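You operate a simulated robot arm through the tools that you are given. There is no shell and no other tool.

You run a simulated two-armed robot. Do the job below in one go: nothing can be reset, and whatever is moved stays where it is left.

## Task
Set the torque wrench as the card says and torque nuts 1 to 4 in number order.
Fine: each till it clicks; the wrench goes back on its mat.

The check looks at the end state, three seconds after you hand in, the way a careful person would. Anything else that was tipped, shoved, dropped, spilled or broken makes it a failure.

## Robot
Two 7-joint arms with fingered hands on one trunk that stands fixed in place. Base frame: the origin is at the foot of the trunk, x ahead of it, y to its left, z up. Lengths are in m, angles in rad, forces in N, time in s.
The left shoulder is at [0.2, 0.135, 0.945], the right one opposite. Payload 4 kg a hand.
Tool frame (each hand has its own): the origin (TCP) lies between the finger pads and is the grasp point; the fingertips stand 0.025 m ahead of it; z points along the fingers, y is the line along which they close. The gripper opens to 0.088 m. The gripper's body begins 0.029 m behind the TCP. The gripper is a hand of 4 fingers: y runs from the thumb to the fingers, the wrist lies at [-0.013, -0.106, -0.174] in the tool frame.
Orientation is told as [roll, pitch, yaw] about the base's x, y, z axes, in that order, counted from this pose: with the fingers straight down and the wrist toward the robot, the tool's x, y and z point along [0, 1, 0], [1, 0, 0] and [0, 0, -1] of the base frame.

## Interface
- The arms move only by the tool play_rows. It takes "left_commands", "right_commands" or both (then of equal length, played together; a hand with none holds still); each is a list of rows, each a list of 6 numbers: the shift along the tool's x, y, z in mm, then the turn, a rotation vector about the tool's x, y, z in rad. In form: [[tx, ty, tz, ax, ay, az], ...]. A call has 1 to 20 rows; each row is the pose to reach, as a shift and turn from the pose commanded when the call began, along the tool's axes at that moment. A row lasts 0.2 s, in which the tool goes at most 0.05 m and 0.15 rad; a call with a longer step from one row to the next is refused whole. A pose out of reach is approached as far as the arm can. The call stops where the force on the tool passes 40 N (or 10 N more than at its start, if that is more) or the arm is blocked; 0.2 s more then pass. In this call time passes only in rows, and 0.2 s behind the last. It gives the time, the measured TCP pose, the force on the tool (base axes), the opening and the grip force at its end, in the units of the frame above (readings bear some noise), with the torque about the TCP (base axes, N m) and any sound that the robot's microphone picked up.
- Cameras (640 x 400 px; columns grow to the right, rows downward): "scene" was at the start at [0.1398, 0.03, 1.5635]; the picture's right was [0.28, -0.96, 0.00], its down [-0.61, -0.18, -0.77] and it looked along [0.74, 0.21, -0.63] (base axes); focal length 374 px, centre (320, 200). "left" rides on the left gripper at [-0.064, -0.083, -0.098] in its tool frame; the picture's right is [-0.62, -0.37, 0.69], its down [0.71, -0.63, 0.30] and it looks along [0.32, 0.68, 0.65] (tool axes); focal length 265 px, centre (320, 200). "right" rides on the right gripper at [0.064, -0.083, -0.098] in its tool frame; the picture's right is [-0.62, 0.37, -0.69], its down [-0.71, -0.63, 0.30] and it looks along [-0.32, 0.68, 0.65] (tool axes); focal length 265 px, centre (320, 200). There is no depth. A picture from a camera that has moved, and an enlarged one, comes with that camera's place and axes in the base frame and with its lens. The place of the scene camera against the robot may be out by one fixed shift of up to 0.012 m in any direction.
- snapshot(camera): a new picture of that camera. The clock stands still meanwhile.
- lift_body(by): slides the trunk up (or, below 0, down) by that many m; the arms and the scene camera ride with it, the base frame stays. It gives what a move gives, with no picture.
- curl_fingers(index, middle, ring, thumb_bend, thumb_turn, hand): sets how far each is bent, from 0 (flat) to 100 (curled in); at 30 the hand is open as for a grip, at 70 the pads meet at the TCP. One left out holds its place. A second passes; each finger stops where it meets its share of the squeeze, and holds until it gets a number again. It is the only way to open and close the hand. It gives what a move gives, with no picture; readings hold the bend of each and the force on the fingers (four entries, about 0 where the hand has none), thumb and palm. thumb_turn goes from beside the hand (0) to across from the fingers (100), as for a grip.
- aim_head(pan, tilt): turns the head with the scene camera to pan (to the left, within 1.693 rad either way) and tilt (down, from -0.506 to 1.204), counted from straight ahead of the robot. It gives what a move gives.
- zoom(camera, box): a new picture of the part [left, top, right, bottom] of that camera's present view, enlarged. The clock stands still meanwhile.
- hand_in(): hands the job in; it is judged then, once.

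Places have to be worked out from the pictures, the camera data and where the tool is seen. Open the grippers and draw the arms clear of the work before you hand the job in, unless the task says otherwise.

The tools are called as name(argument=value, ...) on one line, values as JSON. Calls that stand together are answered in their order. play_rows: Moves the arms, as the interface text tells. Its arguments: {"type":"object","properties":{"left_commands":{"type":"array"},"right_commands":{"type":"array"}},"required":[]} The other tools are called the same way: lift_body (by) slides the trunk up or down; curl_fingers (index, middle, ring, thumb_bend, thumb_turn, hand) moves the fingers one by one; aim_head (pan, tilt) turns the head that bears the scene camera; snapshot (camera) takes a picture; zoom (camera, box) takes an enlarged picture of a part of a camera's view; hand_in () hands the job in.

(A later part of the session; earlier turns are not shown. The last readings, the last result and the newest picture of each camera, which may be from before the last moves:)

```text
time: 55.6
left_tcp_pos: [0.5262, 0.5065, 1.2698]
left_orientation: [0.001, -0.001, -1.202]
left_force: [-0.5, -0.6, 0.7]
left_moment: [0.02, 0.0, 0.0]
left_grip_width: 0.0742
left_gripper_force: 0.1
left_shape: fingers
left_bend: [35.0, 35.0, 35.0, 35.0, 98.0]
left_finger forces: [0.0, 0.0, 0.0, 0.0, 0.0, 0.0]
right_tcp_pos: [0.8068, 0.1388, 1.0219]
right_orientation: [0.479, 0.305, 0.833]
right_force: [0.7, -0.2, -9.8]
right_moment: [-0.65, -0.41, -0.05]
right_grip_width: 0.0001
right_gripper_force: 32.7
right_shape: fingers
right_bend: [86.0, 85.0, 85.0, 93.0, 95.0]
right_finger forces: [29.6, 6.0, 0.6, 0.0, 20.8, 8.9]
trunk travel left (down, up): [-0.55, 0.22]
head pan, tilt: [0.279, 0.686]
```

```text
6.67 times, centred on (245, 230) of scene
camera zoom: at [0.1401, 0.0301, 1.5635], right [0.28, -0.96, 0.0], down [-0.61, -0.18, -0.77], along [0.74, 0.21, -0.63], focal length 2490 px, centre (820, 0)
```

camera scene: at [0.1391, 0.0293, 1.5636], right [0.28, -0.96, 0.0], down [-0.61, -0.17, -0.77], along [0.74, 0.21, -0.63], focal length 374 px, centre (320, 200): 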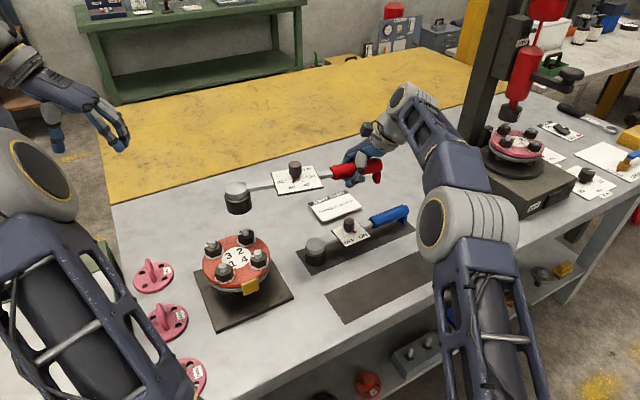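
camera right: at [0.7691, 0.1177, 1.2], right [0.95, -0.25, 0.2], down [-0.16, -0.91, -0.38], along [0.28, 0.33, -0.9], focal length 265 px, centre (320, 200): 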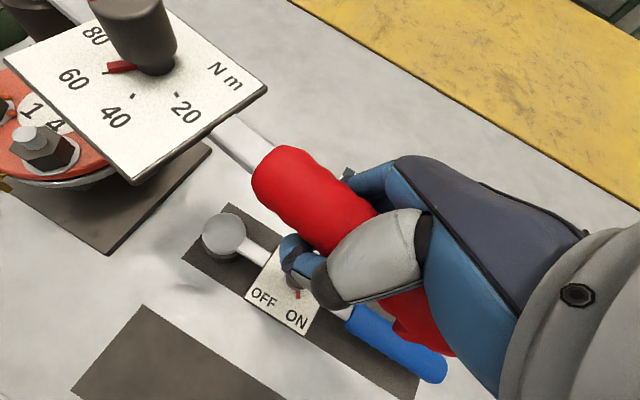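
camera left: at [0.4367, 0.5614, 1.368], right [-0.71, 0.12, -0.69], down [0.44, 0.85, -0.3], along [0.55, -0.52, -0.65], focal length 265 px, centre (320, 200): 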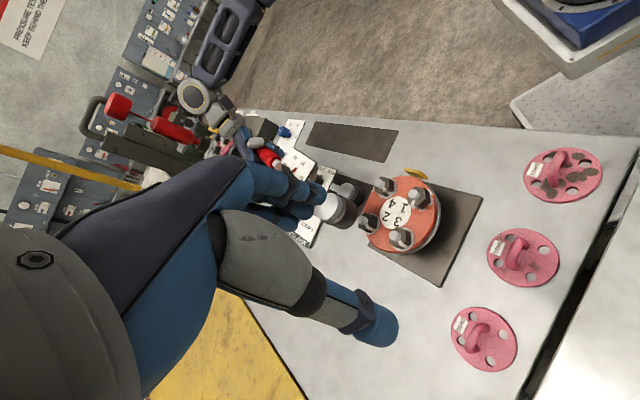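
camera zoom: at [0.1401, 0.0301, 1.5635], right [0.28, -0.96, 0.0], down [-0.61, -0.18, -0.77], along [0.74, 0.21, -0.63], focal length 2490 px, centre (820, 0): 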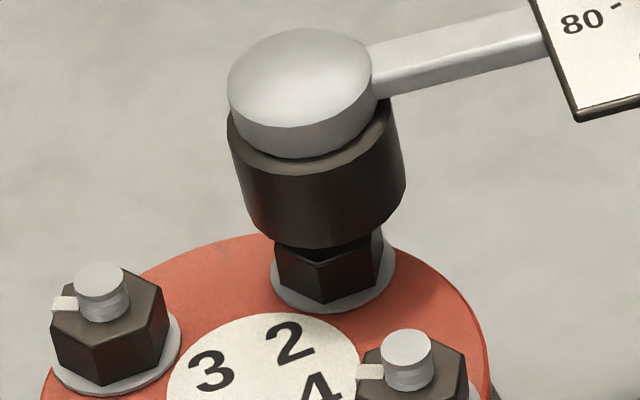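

Both views agree the socket is centred over nut 2 to within about 2 mm. I lower it 34 mm onto the nut.

play_rows(right_commands=[[-2.6, 2.2, 5.9, 0, 0, 0], [-5.2, 4.4, 11.8, 0, 0, 0], [-7.8, 6.5, 17.7, 0, 0, 0], [-10.4, 8.7, 23.6, 0, 0, 0], [-13, 10.9, 29.5, 0, 0, 0]])

zoom(camera="left", box=[325, 175, 405, 245])

zoom(camera="scene", box=[215, 210, 275, 270])

```text
time: 56.8
left_tcp_pos: [0.5267, 0.5075, 1.2691]
left_orientation: [0.002, 0.001, -1.2]
left_force: [0.3, 0.0, 0.2]
left_moment: [-0.02, -0.01, 0.03]
left_grip_width: 0.074
left_gripper_force: 0.1
left_shape: fingers
left_bend: [35.0, 35.0, 35.0, 35.0, 98.0]
left_finger forces: [0.0, 0.1, 0.0, 0.0, 0.0, 0.1]
right_tcp_pos: [0.8055, 0.1399, 0.9896]
right_orientation: [0.478, 0.305, 0.834]
right_force: [-0.5, 0.5, -9.9]
right_moment: [-0.67, -0.43, 0.02]
right_grip_width: 0.0
right_gripper_force: 39.0
right_shape: fingers
right_bend: [86.0, 85.0, 85.0, 93.0, 95.0]
right_finger forces: [30.2, 6.2, 0.6, 0.1, 31.6, 10.0]
trunk travel left (down, up): [-0.55, 0.22]
head pan, tilt: [0.279, 0.686]
```

```text
5.71 times, centred on (365, 210) of left
camera zoom: at [0.4367, 0.5614, 1.368], right [-0.71, 0.12, -0.69], down [0.44, 0.85, -0.3], along [0.55, -0.52, -0.65], focal length 1517 px, centre (63, 143)
```

zoom: 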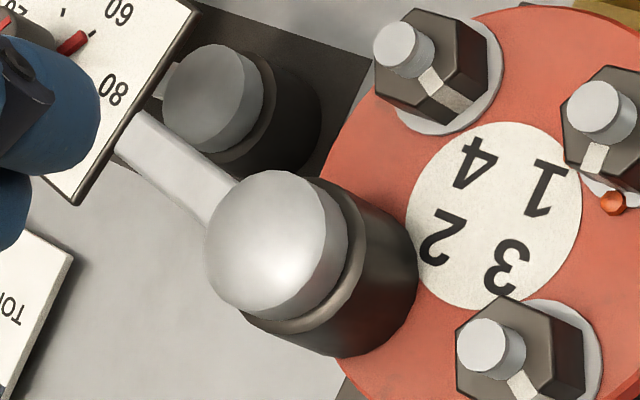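

```text
6.67 times, centred on (245, 240) of scene
camera zoom: at [0.1401, 0.0301, 1.5635], right [0.28, -0.96, 0.0], down [-0.61, -0.18, -0.77], along [0.74, 0.21, -0.63], focal length 2490 px, centre (820, -67)
```

zoom: 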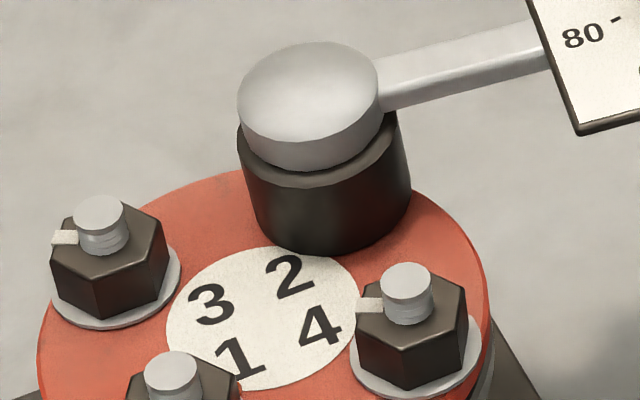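

The socket is seated on nut 2, with the white mark and washer hidden. I turn clockwise 0.4 rad about nut 2.

play_rows(right_commands=[[2.2, -18.1, 7.5, -0.0352, 0.0239, 0.0678], [5.8, -35.8, 15.7, -0.0704, 0.0477, 0.1355], [10.8, -52.9, 24.3, -0.1056, 0.0716, 0.2033], [17, -69.3, 33.3, -0.1408, 0.0955, 0.271], [24.6, -84.9, 42.7, -0.176, 0.1194, 0.3388]])

zoom(camera="left", box=[325, 140, 455, 260])

zoom(camera="scene", box=[190, 200, 310, 300])

```text
time: 58.0
left_tcp_pos: [0.5266, 0.5057, 1.2695]
left_orientation: [0.002, 0.0, -1.2]
left_force: [0.2, 0.1, 0.3]
left_moment: [-0.02, 0.01, 0.0]
left_grip_width: 0.074
left_gripper_force: 0.1
left_shape: fingers
left_bend: [35.0, 35.0, 35.0, 35.0, 98.0]
left_finger forces: [0.0, 0.1, 0.0, 0.0, 0.1, 0.0]
right_tcp_pos: [0.7143, 0.1039, 0.9899]
right_orientation: [0.478, 0.302, 0.43]
right_force: [0.8, -0.5, -9.3]
right_moment: [-0.78, -0.14, 0.4]
right_grip_width: 0.0
right_gripper_force: 41.7
right_shape: fingers
right_bend: [86.0, 85.0, 85.0, 93.0, 95.0]
right_finger forces: [27.9, 7.1, 0.9, 0.0, 31.6, 15.3]
trunk travel left (down, up): [-0.55, 0.22]
head pan, tilt: [0.279, 0.686]
```

```text
3.33 times, centred on (390, 200) of left
camera zoom: at [0.4368, 0.5614, 1.3679], right [-0.71, 0.12, -0.69], down [0.44, 0.85, -0.3], along [0.55, -0.52, -0.65], focal length 885 px, centre (87, 200)
```

zoom: 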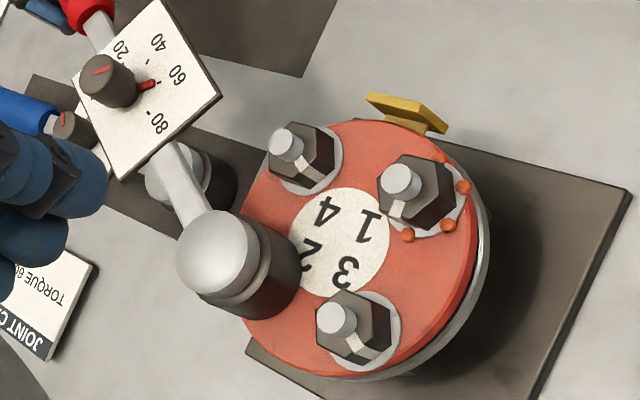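

```text
4.00 times, centred on (250, 250) of scene
camera zoom: at [0.1404, 0.0301, 1.5634], right [0.28, -0.96, 0.0], down [-0.61, -0.18, -0.77], along [0.74, 0.21, -0.63], focal length 1494 px, centre (600, 0)
```

zoom: 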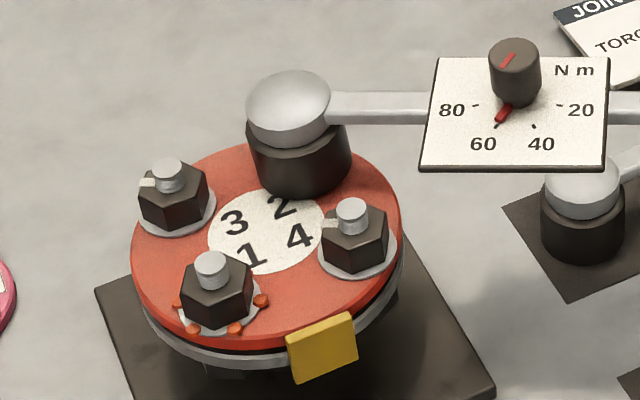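

The moment is 0.40 N m and there is no pin yet. I continue clockwise another 0.24 rad.

play_rows(right_commands=[[1, -13.6, 5.5, -0.0264, 0.0179, 0.0508], [2.2, -18.1, 7.5, -0.0352, 0.0239, 0.0678], [4, -27, 11.5, -0.0528, 0.0358, 0.1016], [5.8, -35.8, 15.7, -0.0704, 0.0477, 0.1355], [8.2, -44.4, 19.9, -0.088, 0.0597, 0.1694], [10.8, -52.9, 24.3, -0.1056, 0.0716, 0.2033]])

zoom(camera="left", box=[325, 140, 455, 260])

zoom(camera="scene", box=[190, 200, 310, 300])

```text
time: 59.4
left_tcp_pos: [0.5266, 0.5081, 1.2689]
left_orientation: [0.002, 0.001, -1.2]
left_force: [0.7, -0.1, 0.2]
left_moment: [-0.01, 0.02, -0.01]
left_grip_width: 0.074
left_gripper_force: 0.0
left_shape: fingers
left_bend: [35.0, 35.0, 35.0, 35.0, 98.0]
left_finger forces: [0.1, 0.0, 0.0, 0.1, 0.1, 0.0]
right_tcp_pos: [0.6568, 0.0977, 0.9903]
right_orientation: [0.479, 0.301, 0.192]
right_force: [0.9, -0.4, -9.8]
right_moment: [-0.82, 0.03, 0.41]
right_grip_width: 0.0
right_gripper_force: 41.9
right_shape: fingers
right_bend: [86.0, 85.0, 85.0, 93.0, 96.0]
right_finger forces: [27.2, 7.2, 0.9, 0.0, 31.3, 16.6]
trunk travel left (down, up): [-0.55, 0.22]
head pan, tilt: [0.279, 0.686]
```

```text
3.33 times, centred on (390, 200) of left
camera zoom: at [0.4368, 0.5613, 1.368], right [-0.71, 0.12, -0.69], down [0.44, 0.85, -0.3], along [0.55, -0.52, -0.65], focal length 885 px, centre (87, 200)
```

zoom: 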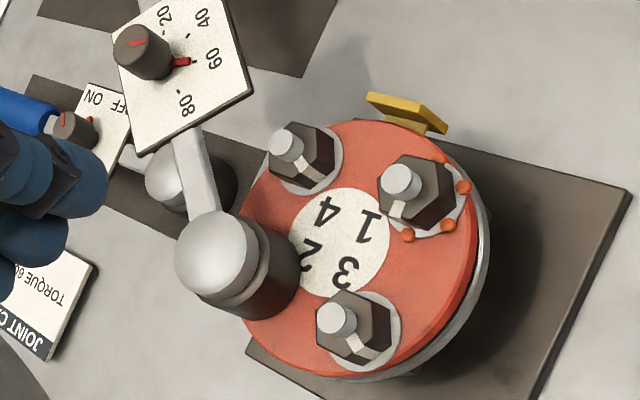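

```text
4.00 times, centred on (250, 250) of scene
camera zoom: at [0.1403, 0.03, 1.5634], right [0.28, -0.96, 0.0], down [-0.61, -0.18, -0.77], along [0.74, 0.21, -0.63], focal length 1494 px, centre (600, 0)
```

zoom: 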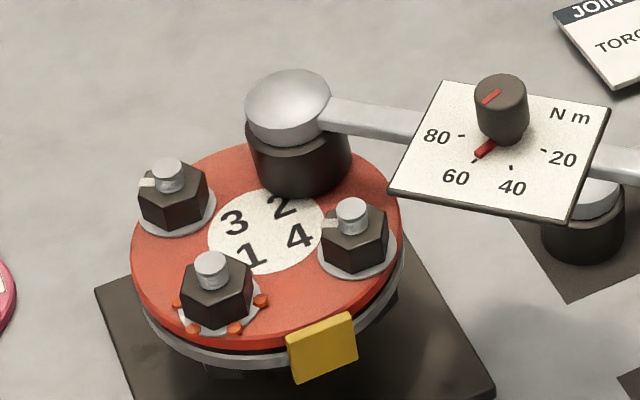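

Constant 0.41 N m running torque, no pin. I continue another 0.24 rad.

play_rows(right_commands=[[1, -13.6, 5.5, -0.0264, 0.0179, 0.0508], [2.2, -18.1, 7.5, -0.0352, 0.0239, 0.0678], [4, -27, 11.5, -0.0528, 0.0358, 0.1016], [5.8, -35.8, 15.7, -0.0704, 0.0477, 0.1355], [8.2, -44.4, 19.9, -0.088, 0.0597, 0.1694], [10.8, -52.9, 24.3, -0.1056, 0.0716, 0.2033]])

zoom(camera="left", box=[325, 140, 455, 260])

zoom(camera="scene", box=[190, 200, 310, 300])

```text
time: 60.8
left_tcp_pos: [0.5262, 0.507, 1.2689]
left_orientation: [0.001, 0.0, -1.202]
left_force: [0.0, -0.2, 0.2]
left_moment: [0.03, 0.01, 0.01]
left_grip_width: 0.0741
left_gripper_force: 0.0
left_shape: fingers
left_bend: [35.0, 35.0, 35.0, 35.0, 98.0]
left_finger forces: [0.0, 0.0, 0.1, 0.0, 0.0, 0.0]
right_tcp_pos: [0.598, 0.1072, 0.9884]
right_orientation: [0.478, 0.303, -0.048]
right_force: [1.8, 0.6, -9.9]
right_moment: [-0.81, 0.2, 0.53]
right_grip_width: 0.0
right_gripper_force: 42.3
right_shape: fingers
right_bend: [86.0, 85.0, 85.0, 93.0, 96.0]
right_finger forces: [26.8, 7.4, 1.2, 0.0, 31.4, 18.3]
trunk travel left (down, up): [-0.55, 0.22]
head pan, tilt: [0.279, 0.686]
```

```text
3.33 times, centred on (390, 200) of left
camera zoom: at [0.4368, 0.5613, 1.368], right [-0.71, 0.12, -0.69], down [0.44, 0.85, -0.3], along [0.55, -0.52, -0.65], focal length 885 px, centre (87, 200)
```

zoom: 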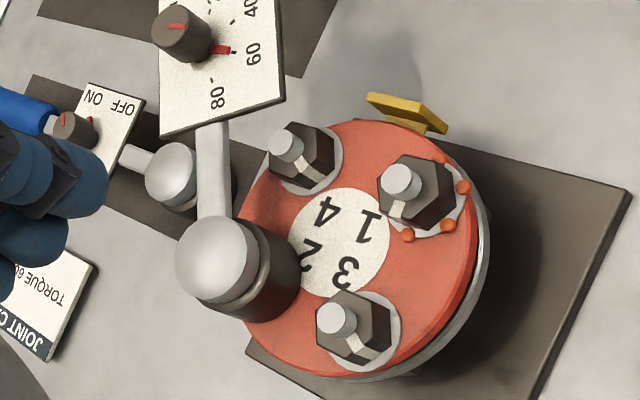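

```text
4.00 times, centred on (250, 250) of scene
camera zoom: at [0.1402, 0.03, 1.5634], right [0.28, -0.96, 0.0], down [-0.61, -0.18, -0.77], along [0.74, 0.21, -0.63], focal length 1494 px, centre (600, 0)
```

zoom: 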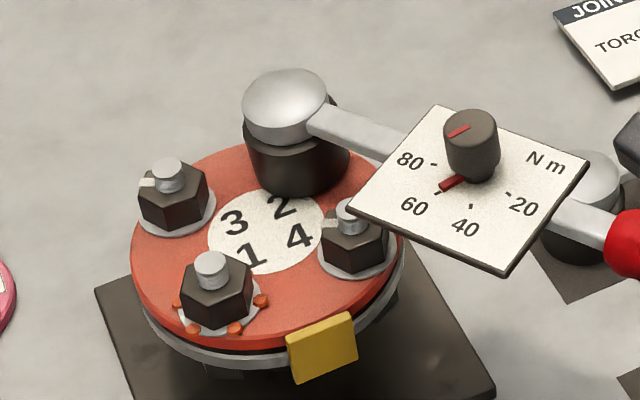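

Still no pin after 0.88 rad. I continue another 0.12 rad, which stays clear of nut 4's stud.

play_rows(right_commands=[[1, -13.6, 5.5, -0.0264, 0.0179, 0.0508], [4, -27, 11.5, -0.0528, 0.0358, 0.1016]])

zoom(camera="scene", box=[190, 200, 310, 300])

```text
time: 61.4
left_tcp_pos: [0.5268, 0.5074, 1.2691]
left_orientation: [0.002, 0.001, -1.202]
left_force: [0.6, -0.6, -0.8]
left_moment: [0.02, 0.03, 0.03]
left_grip_width: 0.0744
left_gripper_force: 0.0
left_shape: fingers
left_bend: [35.0, 35.0, 35.0, 35.0, 98.0]
left_finger forces: [0.1, 0.0, 0.0, 0.0, 0.0, 0.0]
right_tcp_pos: [0.5687, 0.1171, 0.9899]
right_orientation: [0.477, 0.303, -0.167]
right_force: [1.7, -0.1, -9.6]
right_moment: [-0.79, 0.28, 0.49]
right_grip_width: 0.0001
right_gripper_force: 42.9
right_shape: fingers
right_bend: [86.0, 85.0, 85.0, 93.0, 96.0]
right_finger forces: [27.1, 7.5, 1.1, 0.0, 31.0, 18.5]
trunk travel left (down, up): [-0.55, 0.22]
head pan, tilt: [0.279, 0.686]
```

```text
4.00 times, centred on (250, 250) of scene
camera zoom: at [0.1403, 0.0299, 1.5634], right [0.28, -0.96, 0.0], down [-0.61, -0.18, -0.77], along [0.74, 0.21, -0.63], focal length 1494 px, centre (600, 0)
```

zoom: 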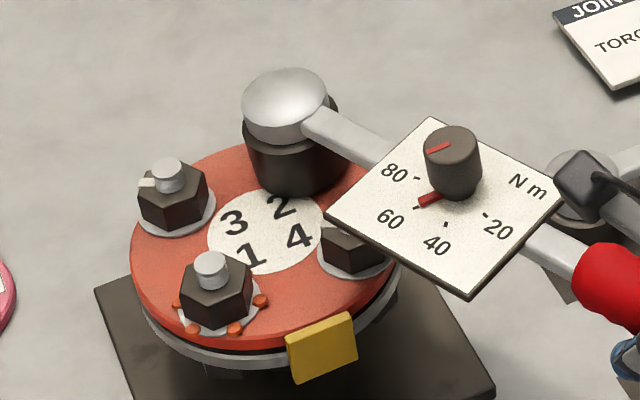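

No pin yet, so I use the ratchet: swing the handle back 0.48 rad with the socket still seated.

play_rows(right_commands=[[-0.8, 18.5, -7, 0.0352, -0.0239, -0.0678], [0, 37.2, -13.2, 0.0704, -0.0477, -0.1355], [2, 56.2, -18.7, 0.1056, -0.0716, -0.2033], [5.5, 75, -23.6, 0.1408, -0.0955, -0.271], [10.4, 93.7, -27.6, 0.176, -0.1194, -0.3388], [16.6, 112.1, -30.9, 0.2112, -0.1432, -0.4066]])

zoom(camera="left", box=[325, 140, 455, 260])

zoom(camera="scene", box=[190, 200, 310, 300])

```text
time: 62.8
left_tcp_pos: [0.5256, 0.5069, 1.2702]
left_orientation: [0.002, 0.001, -1.201]
left_force: [0.5, 0.8, -0.2]
left_moment: [0.02, -0.01, -0.03]
left_grip_width: 0.0741
left_gripper_force: 0.0
left_shape: fingers
left_bend: [35.0, 35.0, 35.0, 35.0, 98.0]
left_finger forces: [0.0, 0.0, 0.1, 0.0, 0.0, 0.1]
right_tcp_pos: [0.6851, 0.0991, 0.9901]
right_orientation: [0.479, 0.302, 0.315]
right_force: [-1.0, 0.7, -9.3]
right_moment: [-0.81, -0.05, 0.01]
right_grip_width: 0.0
right_gripper_force: 34.7
right_shape: fingers
right_bend: [86.0, 85.0, 85.0, 93.0, 95.0]
right_finger forces: [30.3, 6.2, 0.7, 0.0, 20.1, 11.5]
trunk travel left (down, up): [-0.55, 0.22]
head pan, tilt: [0.279, 0.686]
```

```text
3.33 times, centred on (390, 200) of left
camera zoom: at [0.4365, 0.5614, 1.3681], right [-0.71, 0.12, -0.69], down [0.44, 0.85, -0.3], along [0.55, -0.52, -0.65], focal length 885 px, centre (87, 200)
```

zoom: 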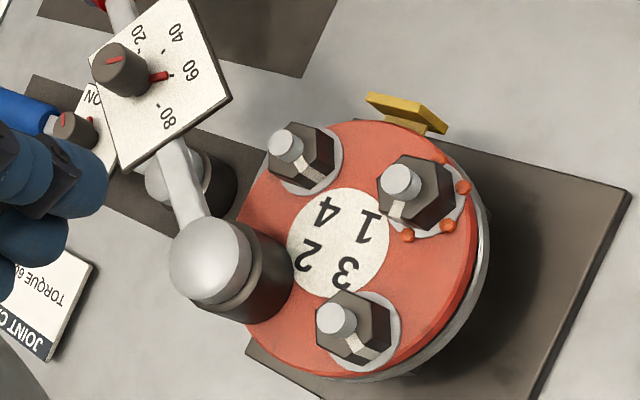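

```text
4.00 times, centred on (250, 250) of scene
camera zoom: at [0.1399, 0.0301, 1.5635], right [0.28, -0.96, 0.0], down [-0.61, -0.18, -0.77], along [0.74, 0.21, -0.63], focal length 1494 px, centre (600, 0)
```

zoom: 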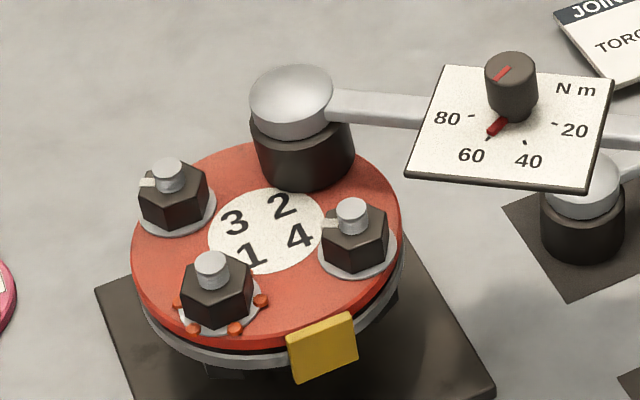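

The back-swing met no resistance, confirming the ratchet. Now another clockwise stroke of 0.4 rad.

play_rows(right_commands=[[2.2, -18.1, 7.5, -0.0352, 0.0239, 0.0678], [5.8, -35.8, 15.7, -0.0704, 0.0477, 0.1355], [10.8, -52.9, 24.3, -0.1056, 0.0716, 0.2033], [17, -69.3, 33.3, -0.1408, 0.0955, 0.271], [24.6, -84.9, 42.7, -0.176, 0.1194, 0.3388]])

zoom(camera="left", box=[325, 140, 455, 260])

zoom(camera="scene", box=[190, 200, 310, 300])

```text
time: 64.0
left_tcp_pos: [0.5257, 0.507, 1.2697]
left_orientation: [0.002, 0.0, -1.2]
left_force: [-0.1, 0.2, -1.4]
left_moment: [-0.02, 0.0, 0.04]
left_grip_width: 0.0739
left_gripper_force: 0.0
left_shape: fingers
left_bend: [35.0, 35.0, 35.0, 35.0, 98.0]
left_finger forces: [0.0, 0.0, 0.1, 0.0, 0.0, 0.0]
right_tcp_pos: [0.5878, 0.111, 0.9894]
right_orientation: [0.479, 0.303, -0.09]
right_force: [0.5, 0.3, -8.9]
right_moment: [-0.7, 0.27, 0.01]
right_grip_width: 0.0
right_gripper_force: 33.5
right_shape: fingers
right_bend: [86.0, 85.0, 85.0, 93.0, 95.0]
right_finger forces: [30.5, 6.1, 0.4, 0.1, 20.1, 10.9]
trunk travel left (down, up): [-0.55, 0.22]
head pan, tilt: [0.279, 0.686]
```

```text
3.33 times, centred on (390, 200) of left
camera zoom: at [0.4369, 0.5612, 1.368], right [-0.71, 0.12, -0.69], down [0.44, 0.85, -0.3], along [0.55, -0.52, -0.65], focal length 885 px, centre (87, 200)
```

zoom: 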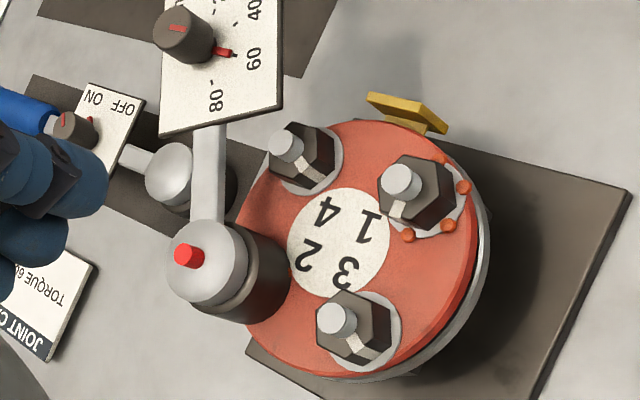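

```text
4.00 times, centred on (250, 250) of scene
camera zoom: at [0.1403, 0.0299, 1.5634], right [0.28, -0.96, 0.0], down [-0.61, -0.18, -0.77], along [0.74, 0.21, -0.63], focal length 1494 px, centre (600, 0)
```

zoom: 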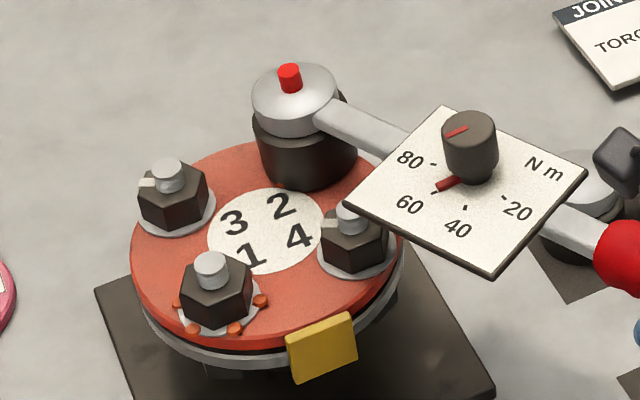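

The pin popped up again and the moment fell to zero: nut 2 has clicked. I lift the socket off and check it.

play_rows(right_commands=[[6.6, -4.5, -12.7, 0, 0, 0], [13.2, -8.9, -25.4, 0, 0, 0], [19.8, -13.4, -38.1, 0, 0, 0], [26.4, -17.9, -50.8, 0, 0, 0], [30.8, -20.9, -59.3, 0, 0, 0]])

zoom(camera="left", box=[325, 140, 455, 260])

zoom(camera="scene", box=[190, 190, 310, 290])

```text
time: 65.2
left_tcp_pos: [0.5266, 0.5078, 1.2697]
left_orientation: [0.001, 0.001, -1.201]
left_force: [-0.4, -0.4, -0.2]
left_moment: [0.02, 0.01, -0.01]
left_grip_width: 0.0741
left_gripper_force: 0.0
left_shape: fingers
left_bend: [35.0, 35.0, 35.0, 35.0, 98.0]
left_finger forces: [0.1, 0.0, 0.1, 0.0, 0.1, 0.0]
right_tcp_pos: [0.5888, 0.1119, 1.0591]
right_orientation: [0.479, 0.303, -0.087]
right_force: [0.7, -0.1, -9.6]
right_moment: [-0.84, 0.3, 0.08]
right_grip_width: 0.0002
right_gripper_force: 36.1
right_shape: fingers
right_bend: [86.0, 85.0, 85.0, 93.0, 95.0]
right_finger forces: [32.1, 6.2, 0.5, 0.0, 20.8, 12.6]
trunk travel left (down, up): [-0.55, 0.22]
head pan, tilt: [0.279, 0.686]
```

```text
3.33 times, centred on (390, 200) of left
camera zoom: at [0.4366, 0.5614, 1.368], right [-0.71, 0.12, -0.69], down [0.44, 0.85, -0.3], along [0.55, -0.52, -0.65], focal length 885 px, centre (87, 200)
```

zoom: 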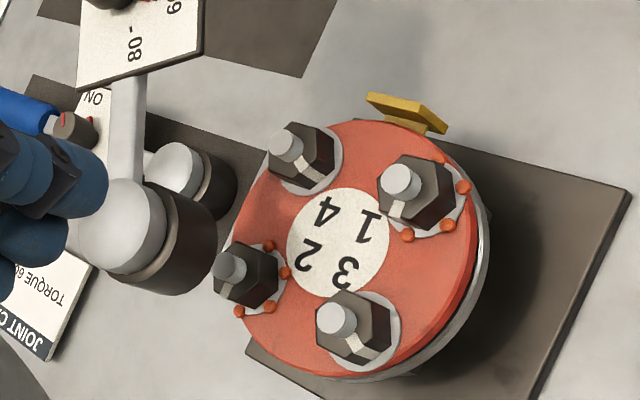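

```text
4.00 times, centred on (250, 240) of scene
camera zoom: at [0.1401, 0.0301, 1.5634], right [0.28, -0.96, 0.0], down [-0.61, -0.18, -0.77], along [0.74, 0.21, -0.63], focal length 1494 px, centre (600, 40)
```

zoom: 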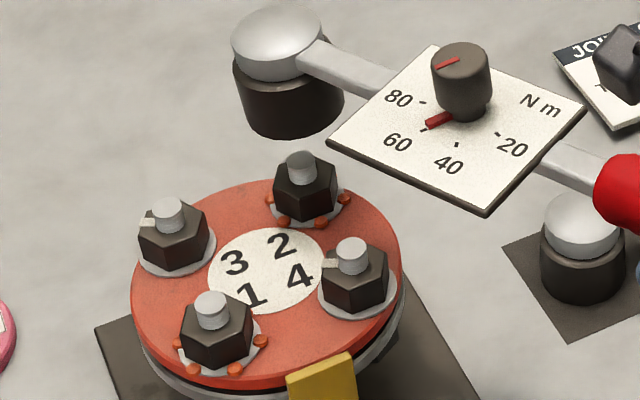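

Nut 2 now shows the same orange beads as nut 1. I carry the wrench to nut 3 at (0.615, 0.397), with the handle at about -57°, between the studs of nuts 2 and 4, moving a little slower to avoid slip.

play_rows(right_commands=[[10.5, 14.5, -0.3, 0.0396, -0.0268, -0.0762], [20.9, 29, -0.5, 0.0791, -0.0537, -0.1523], [31.4, 43.5, -0.8, 0.1187, -0.0805, -0.2285], [41.8, 58, -1.1, 0.1582, -0.1073, -0.3046], [52.3, 72.5, -1.4, 0.1978, -0.1342, -0.3808], [62.7, 86.9, -1.6, 0.2373, -0.161, -0.4569], [73.2, 101.4, -1.9, 0.2769, -0.1878, -0.5331], [83.6, 115.9, -2.2, 0.3164, -0.2146, -0.6092], [94.1, 130.4, -2.4, 0.356, -0.2415, -0.6854], [104.5, 144.9, -2.7, 0.3955, -0.2683, -0.7615], [104.5, 144.9, -2.7, 0.3955, -0.2683, -0.7615]])

zoom(camera="left", box=[325, 140, 455, 260])

zoom(camera="scene", box=[190, 190, 310, 290])

```text
time: 67.6
left_tcp_pos: [0.5259, 0.5077, 1.2681]
left_orientation: [0.0, 0.001, -1.201]
left_force: [0.9, 0.0, -1.1]
left_moment: [0.0, 0.0, 0.0]
left_grip_width: 0.0744
left_gripper_force: 0.1
left_shape: fingers
left_bend: [35.0, 35.0, 35.0, 35.0, 98.0]
left_finger forces: [0.0, 0.1, 0.0, 0.0, 0.0, 0.1]
right_tcp_pos: [0.7499, 0.1882, 1.0616]
right_orientation: [0.48, 0.305, 0.814]
right_force: [-0.9, -0.7, -9.0]
right_moment: [-0.73, -0.42, 0.01]
right_grip_width: 0.0003
right_gripper_force: 35.3
right_shape: fingers
right_bend: [86.0, 85.0, 85.0, 93.0, 95.0]
right_finger forces: [31.8, 6.1, 0.5, 0.0, 21.0, 11.3]
trunk travel left (down, up): [-0.55, 0.22]
head pan, tilt: [0.279, 0.686]
```

```text
3.33 times, centred on (390, 200) of left
camera zoom: at [0.4366, 0.5614, 1.368], right [-0.71, 0.12, -0.69], down [0.44, 0.85, -0.3], along [0.55, -0.52, -0.65], focal length 885 px, centre (87, 200)
```

zoom: 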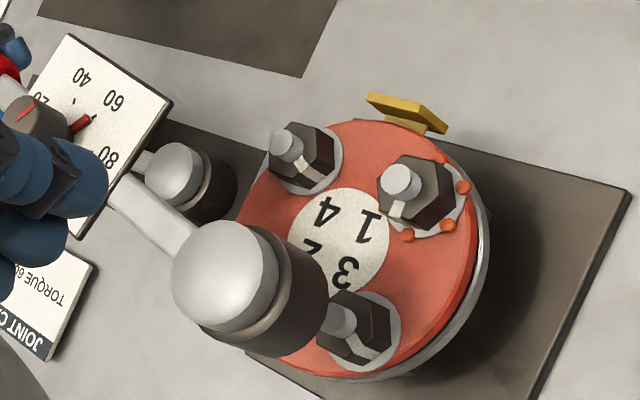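

```text
4.00 times, centred on (250, 240) of scene
camera zoom: at [0.1401, 0.0301, 1.5635], right [0.28, -0.96, 0.0], down [-0.61, -0.18, -0.77], along [0.74, 0.21, -0.63], focal length 1494 px, centre (600, 40)
```

zoom: 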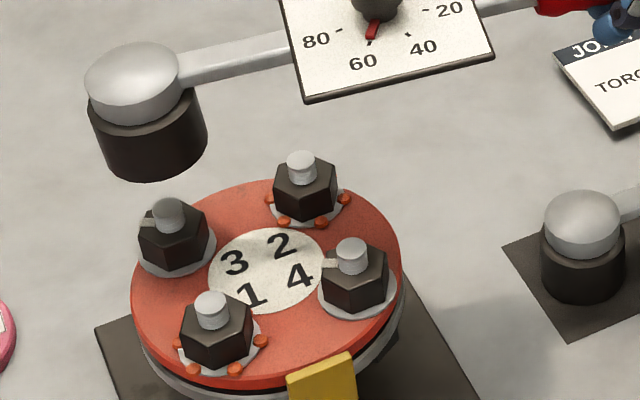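

The head is within about 3 mm of nut 3 and level. I trim it and lower 40 mm.

play_rows(right_commands=[[-9.9, 5.8, 16.5, 0, 0, 0], [-19.8, 11.5, 32.9, 0, 0, 0]])

zoom(camera="left", box=[355, 190, 435, 260])

zoom(camera="scene", box=[195, 205, 265, 275])

```text
time: 68.2
left_tcp_pos: [0.5265, 0.508, 1.2697]
left_orientation: [0.002, -0.001, -1.201]
left_force: [-0.3, 0.9, 0.0]
left_moment: [0.02, -0.02, 0.01]
left_grip_width: 0.0741
left_gripper_force: 0.2
left_shape: fingers
left_bend: [35.0, 35.0, 35.0, 35.0, 98.0]
left_finger forces: [0.0, 0.0, 0.1, 0.0, 0.0, 0.0]
right_tcp_pos: [0.7512, 0.1865, 1.0252]
right_orientation: [0.478, 0.303, 0.813]
right_force: [0.8, 0.4, -9.5]
right_moment: [-0.68, -0.37, 0.0]
right_grip_width: 0.0
right_gripper_force: 39.7
right_shape: fingers
right_bend: [86.0, 85.0, 85.0, 93.0, 95.0]
right_finger forces: [31.2, 6.0, 0.4, 0.0, 30.5, 11.0]
trunk travel left (down, up): [-0.55, 0.22]
head pan, tilt: [0.279, 0.686]
```

```text
5.71 times, centred on (395, 225) of left
camera zoom: at [0.4366, 0.5614, 1.3681], right [-0.71, 0.12, -0.69], down [0.44, 0.85, -0.3], along [0.55, -0.52, -0.65], focal length 1517 px, centre (-109, 57)
```

zoom: 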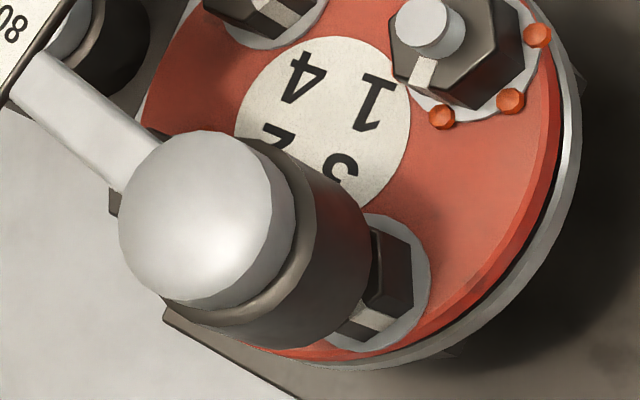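

```text
5.71 times, centred on (230, 240) of scene
camera zoom: at [0.14, 0.0301, 1.5635], right [0.28, -0.96, 0.0], down [-0.61, -0.18, -0.77], along [0.74, 0.21, -0.63], focal length 2135 px, centre (834, -29)
```

zoom: 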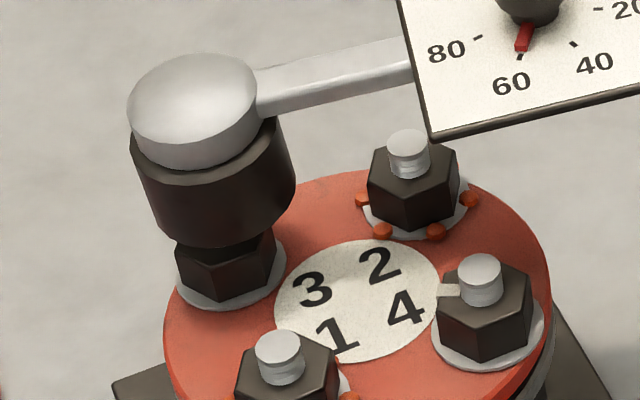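

Within about 3 mm over nut 3. I trim -3 mm in x and lower about 29 mm, keeping it slightly high so the shaft clears the other studs.

play_rows(right_commands=[[0, 0.5, 5.5, 0, 0, 0], [-2.6, 2.2, 10.7, 0, 0, 0], [-5.2, 4, 15.9, 0, 0, 0], [-7.8, 5.7, 21.1, 0, 0, 0], [-10.4, 7.4, 26.3, 0, 0, 0]])

zoom(camera="left", box=[355, 190, 435, 260])

zoom(camera="scene", box=[195, 205, 265, 275])

```text
time: 69.4
left_tcp_pos: [0.5264, 0.5059, 1.2677]
left_orientation: [0.003, 0.001, -1.2]
left_force: [0.9, 0.4, 0.4]
left_moment: [0.0, -0.01, 0.03]
left_grip_width: 0.0742
left_gripper_force: 0.1
left_shape: fingers
left_bend: [35.0, 35.0, 35.0, 35.0, 98.0]
left_finger forces: [0.0, 0.0, 0.0, 0.0, 0.0, 0.1]
right_tcp_pos: [0.7483, 0.1882, 0.9958]
right_orientation: [0.478, 0.305, 0.812]
right_force: [0.2, -0.3, -9.5]
right_moment: [-0.71, -0.42, 0.01]
right_grip_width: 0.0002
right_gripper_force: 40.5
right_shape: fingers
right_bend: [86.0, 85.0, 85.0, 93.0, 95.0]
right_finger forces: [31.9, 6.1, 0.5, 0.1, 30.7, 11.6]
trunk travel left (down, up): [-0.55, 0.22]
head pan, tilt: [0.279, 0.686]
```

```text
5.71 times, centred on (395, 225) of left
camera zoom: at [0.4366, 0.5614, 1.368], right [-0.71, 0.12, -0.69], down [0.44, 0.85, -0.3], along [0.55, -0.52, -0.65], focal length 1517 px, centre (-109, 57)
```

zoom: 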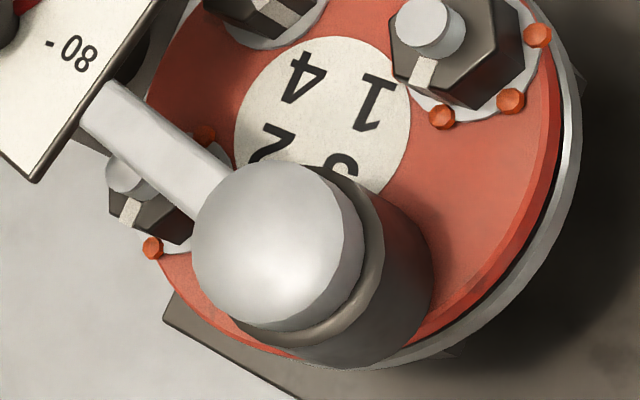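

```text
5.71 times, centred on (230, 240) of scene
camera zoom: at [0.1401, 0.0301, 1.5635], right [0.28, -0.96, 0.0], down [-0.61, -0.18, -0.77], along [0.74, 0.21, -0.63], focal length 2135 px, centre (834, -29)
```

zoom: 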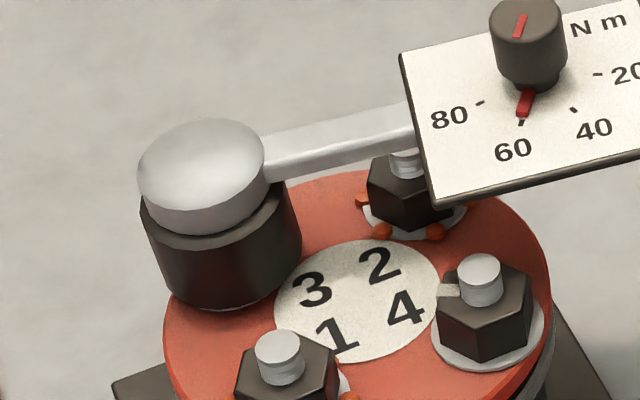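

The socket is on nut 3 with the shaft clear of nut 2's stud. I turn clockwise 0.4 rad about nut 3.

play_rows(right_commands=[[2.2, -18.1, 7.5, -0.0352, 0.0239, 0.0678], [5.8, -35.8, 15.7, -0.0704, 0.0477, 0.1355], [10.8, -52.9, 24.3, -0.1056, 0.0716, 0.2033], [17, -69.3, 33.3, -0.1408, 0.0955, 0.271], [24.6, -84.9, 42.7, -0.176, 0.1194, 0.3388]])

zoom(camera="left", box=[325, 140, 455, 260])

zoom(camera="scene", box=[190, 200, 310, 300])

```text
time: 70.6
left_tcp_pos: [0.5262, 0.5071, 1.2691]
left_orientation: [0.002, 0.0, -1.201]
left_force: [-0.2, -0.4, -0.3]
left_moment: [-0.02, -0.02, 0.01]
left_grip_width: 0.0744
left_gripper_force: 0.0
left_shape: fingers
left_bend: [35.0, 35.0, 35.0, 35.0, 98.0]
left_finger forces: [0.1, 0.1, 0.1, 0.1, 0.1, 0.1]
right_tcp_pos: [0.6558, 0.1507, 0.9952]
right_orientation: [0.479, 0.305, 0.41]
right_force: [-0.1, 0.5, -9.0]
right_moment: [-0.85, -0.13, 0.48]
right_grip_width: 0.0
right_gripper_force: 38.0
right_shape: fingers
right_bend: [86.0, 85.0, 85.0, 93.0, 95.0]
right_finger forces: [29.4, 7.2, 0.8, 0.1, 20.8, 18.2]
trunk travel left (down, up): [-0.55, 0.22]
head pan, tilt: [0.279, 0.686]
```

```text
3.33 times, centred on (390, 200) of left
camera zoom: at [0.4368, 0.5614, 1.368], right [-0.71, 0.12, -0.69], down [0.44, 0.85, -0.3], along [0.55, -0.52, -0.65], focal length 885 px, centre (87, 200)
```

zoom: 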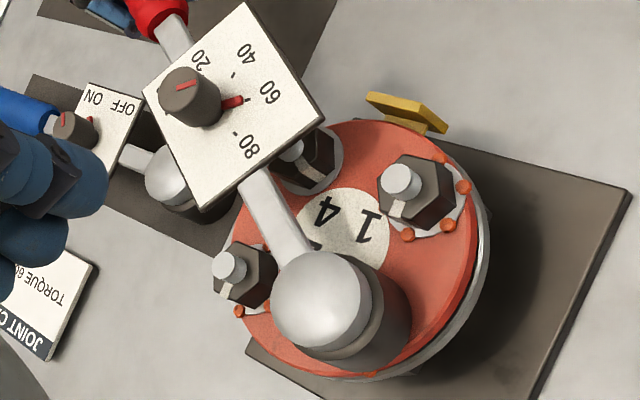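

```text
4.00 times, centred on (250, 250) of scene
camera zoom: at [0.1403, 0.0301, 1.5634], right [0.28, -0.96, 0.0], down [-0.61, -0.18, -0.77], along [0.74, 0.21, -0.63], focal length 1494 px, centre (600, 0)
```

zoom: 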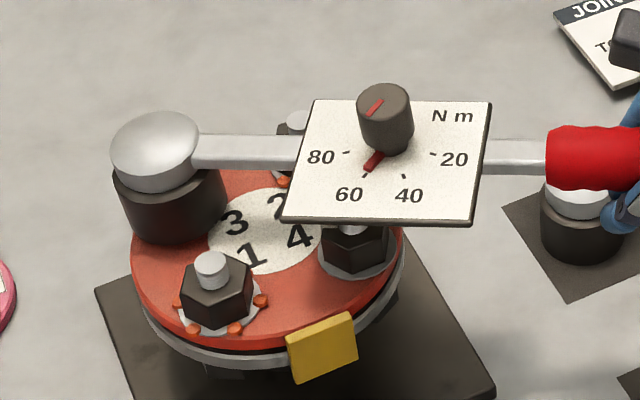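

Good running torque (0.48 N m), no pin yet. I continue 0.24 rad; the raised shaft should clear nut 4's stud.

play_rows(right_commands=[[1, -13.6, 5.5, -0.0264, 0.0179, 0.0508], [2.2, -18.1, 7.5, -0.0352, 0.0239, 0.0678], [4, -27, 11.5, -0.0528, 0.0358, 0.1016], [5.8, -35.8, 15.7, -0.0704, 0.0477, 0.1355], [8.2, -44.4, 19.9, -0.088, 0.0597, 0.1694], [10.8, -52.9, 24.3, -0.1056, 0.0716, 0.2033]])

zoom(camera="left", box=[325, 140, 455, 260])

zoom(camera="scene", box=[190, 200, 310, 300])

```text
time: 72.0
left_tcp_pos: [0.5268, 0.5074, 1.2696]
left_orientation: [0.002, -0.001, -1.201]
left_force: [-0.6, 1.4, -0.6]
left_moment: [-0.02, 0.03, -0.03]
left_grip_width: 0.0743
left_gripper_force: 0.0
left_shape: fingers
left_bend: [35.0, 35.0, 35.0, 35.0, 98.0]
left_finger forces: [0.0, 0.0, 0.0, 0.1, 0.0, 0.1]
right_tcp_pos: [0.5962, 0.1487, 0.9951]
right_orientation: [0.478, 0.301, 0.172]
right_force: [0.1, -0.1, -8.5]
right_moment: [-0.84, 0.04, 0.56]
right_grip_width: 0.0001
right_gripper_force: 38.9
right_shape: fingers
right_bend: [86.0, 85.0, 85.0, 93.0, 96.0]
right_finger forces: [28.3, 7.4, 1.0, 0.0, 20.7, 19.6]
trunk travel left (down, up): [-0.55, 0.22]
head pan, tilt: [0.279, 0.686]
```

```text
3.33 times, centred on (390, 200) of left
camera zoom: at [0.4367, 0.5613, 1.368], right [-0.71, 0.12, -0.69], down [0.44, 0.85, -0.3], along [0.55, -0.52, -0.65], focal length 885 px, centre (87, 200)
```

zoom: 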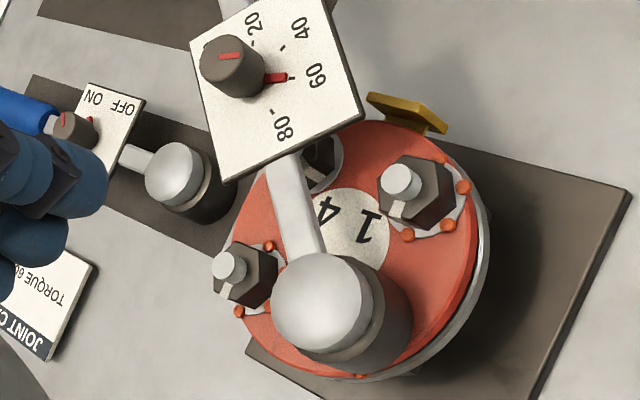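

```text
4.00 times, centred on (250, 250) of scene
camera zoom: at [0.1402, 0.0301, 1.5634], right [0.28, -0.96, 0.0], down [-0.61, -0.18, -0.77], along [0.74, 0.21, -0.63], focal length 1494 px, centre (600, 0)
```

zoom: 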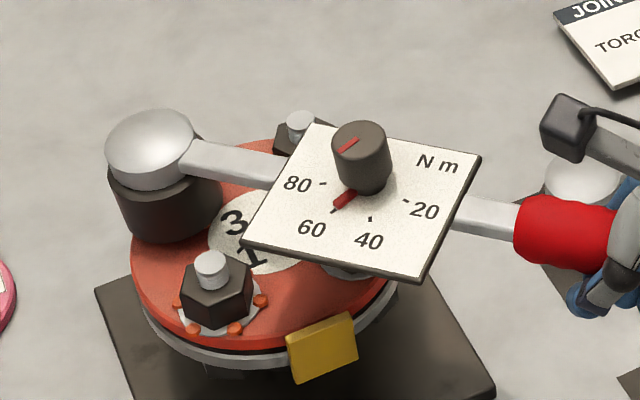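

No pin yet, but I see a speck of orange near nut 3's washer. I zoom to check.

zoom(camera="left", box=[385, 215, 455, 265])

zoom(camera="scene", box=[205, 220, 255, 270])

```text
8.00 times, centred on (420, 240) of left
camera zoom: at [0.4367, 0.5613, 1.368], right [-0.71, 0.12, -0.69], down [0.44, 0.85, -0.3], along [0.55, -0.52, -0.65], focal length 2123 px, centre (-480, -120)
```

zoom: 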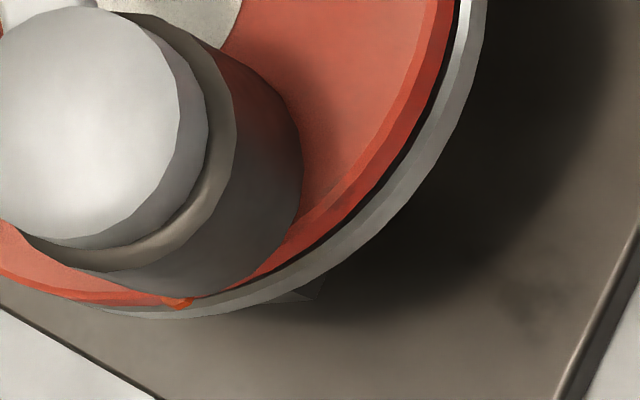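

```text
8.00 times, centred on (230, 245) of scene
camera zoom: at [0.1402, 0.0301, 1.5634], right [0.28, -0.96, 0.0], down [-0.61, -0.18, -0.77], along [0.74, 0.21, -0.63], focal length 2988 px, centre (1040, -160)
```

zoom: 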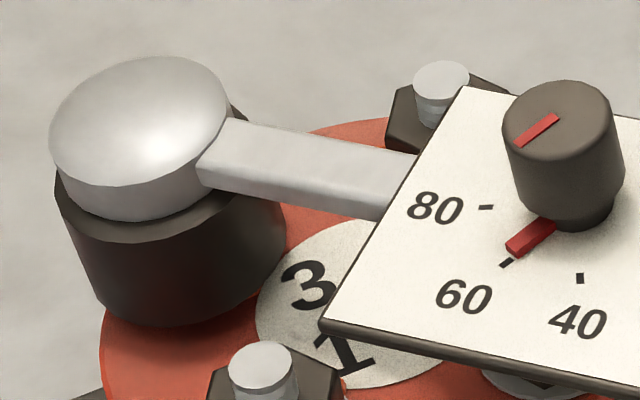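

One bead is showing at nut 3, so it is close. As with nut 1, the beads come before the click. I continue in a smaller step of 0.16 rad.

play_rows(right_commands=[[0.4, -9, 3.6, -0.0176, 0.0119, 0.0339], [2.2, -18.1, 7.5, -0.0352, 0.0239, 0.0678], [4, -27, 11.5, -0.0528, 0.0358, 0.1016], [5.8, -35.8, 15.7, -0.0704, 0.0477, 0.1355]])

zoom(camera="left", box=[325, 140, 455, 260])

zoom(camera="scene", box=[190, 200, 310, 300])

```text
time: 73.0
left_tcp_pos: [0.526, 0.507, 1.2689]
left_orientation: [0.002, 0.001, -1.201]
left_force: [-0.8, -0.4, -0.3]
left_moment: [-0.01, 0.0, -0.01]
left_grip_width: 0.0741
left_gripper_force: 0.1
left_shape: fingers
left_bend: [35.0, 35.0, 35.0, 35.0, 98.0]
left_finger forces: [0.0, 0.1, 0.0, 0.0, 0.0, 0.1]
right_tcp_pos: [0.5585, 0.1542, 0.9946]
right_orientation: [0.478, 0.304, 0.011]
right_force: [1.5, -0.8, -9.3]
right_moment: [-0.79, 0.18, 0.59]
right_grip_width: 0.0
right_gripper_force: 45.2
right_shape: fingers
right_bend: [86.0, 85.0, 85.0, 93.0, 96.0]
right_finger forces: [27.6, 7.6, 0.9, 0.0, 31.8, 20.9]
trunk travel left (down, up): [-0.55, 0.22]
head pan, tilt: [0.279, 0.686]
```

```text
3.33 times, centred on (390, 200) of left
camera zoom: at [0.4368, 0.5613, 1.368], right [-0.71, 0.12, -0.69], down [0.44, 0.85, -0.3], along [0.55, -0.52, -0.65], focal length 885 px, centre (87, 200)
```

zoom: 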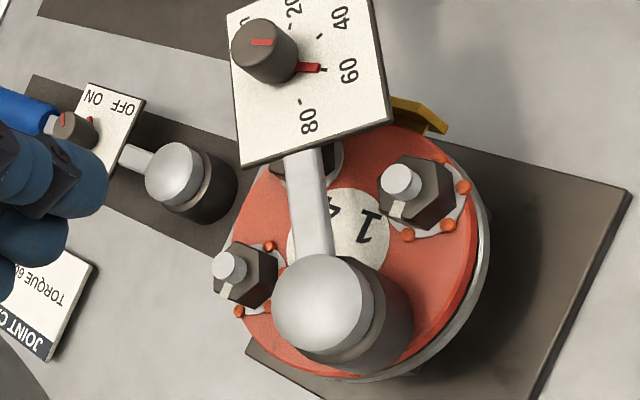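

```text
4.00 times, centred on (250, 250) of scene
camera zoom: at [0.1402, 0.03, 1.5634], right [0.28, -0.96, 0.0], down [-0.61, -0.18, -0.77], along [0.74, 0.21, -0.63], focal length 1494 px, centre (600, 0)
```

zoom: 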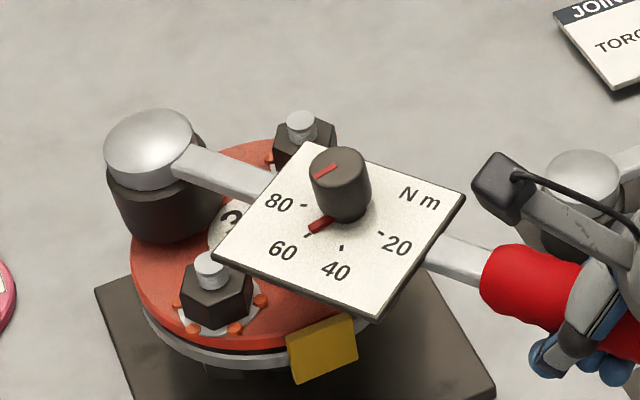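

No pin yet, with torque still rising (0.59 N m plus side force). I ratchet back 0.48 rad for another stroke.

play_rows(right_commands=[[-0.8, 18.5, -7, 0.0352, -0.0239, -0.0678], [0, 37.2, -13.2, 0.0704, -0.0477, -0.1355], [2, 56.2, -18.7, 0.1056, -0.0716, -0.2033], [5.5, 75, -23.6, 0.1408, -0.0955, -0.271], [10.4, 93.7, -27.6, 0.176, -0.1194, -0.3388], [16.6, 112.1, -30.9, 0.2112, -0.1432, -0.4066]])

zoom(camera="left", box=[325, 140, 455, 260])

zoom(camera="scene", box=[190, 200, 310, 300])

```text
time: 74.4
left_tcp_pos: [0.5255, 0.5066, 1.2703]
left_orientation: [0.002, 0.0, -1.2]
left_force: [-0.5, 0.0, -0.3]
left_moment: [0.01, -0.04, 0.02]
left_grip_width: 0.0742
left_gripper_force: 0.0
left_shape: fingers
left_bend: [35.0, 35.0, 35.0, 35.0, 98.0]
left_finger forces: [0.0, 0.1, 0.1, 0.1, 0.1, 0.0]
right_tcp_pos: [0.6767, 0.1551, 0.9961]
right_orientation: [0.476, 0.302, 0.494]
right_force: [-0.3, 0.9, -9.3]
right_moment: [-0.83, -0.19, 0.03]
right_grip_width: 0.0
right_gripper_force: 36.0
right_shape: fingers
right_bend: [86.0, 85.0, 85.0, 93.0, 95.0]
right_finger forces: [31.8, 6.1, 0.4, 0.0, 20.7, 12.5]
trunk travel left (down, up): [-0.55, 0.22]
head pan, tilt: [0.279, 0.686]
```

```text
3.33 times, centred on (390, 200) of left
camera zoom: at [0.4365, 0.5613, 1.3681], right [-0.71, 0.12, -0.69], down [0.44, 0.85, -0.3], along [0.55, -0.52, -0.65], focal length 885 px, centre (87, 200)
```

zoom: 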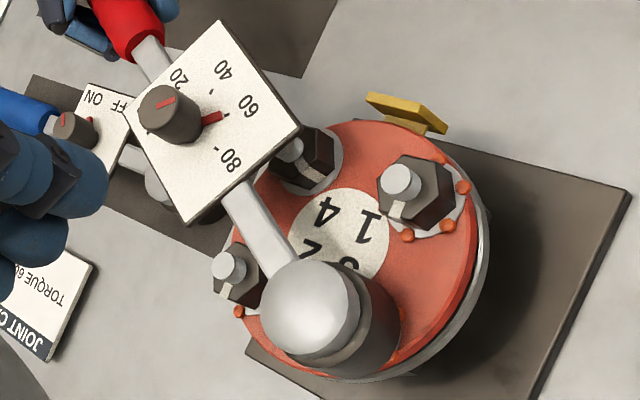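

```text
4.00 times, centred on (250, 250) of scene
camera zoom: at [0.1399, 0.0301, 1.5635], right [0.28, -0.96, 0.0], down [-0.61, -0.18, -0.77], along [0.74, 0.21, -0.63], focal length 1494 px, centre (600, 0)
```

zoom: 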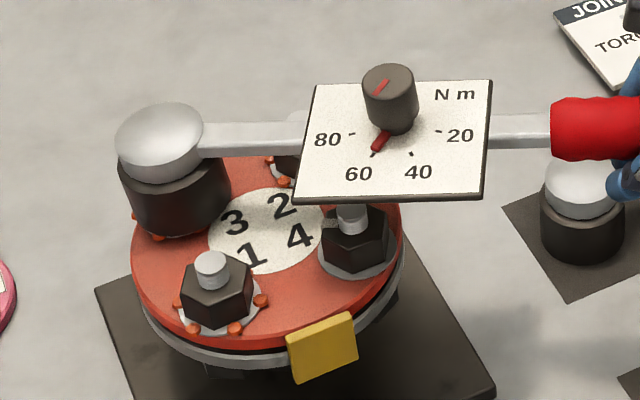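

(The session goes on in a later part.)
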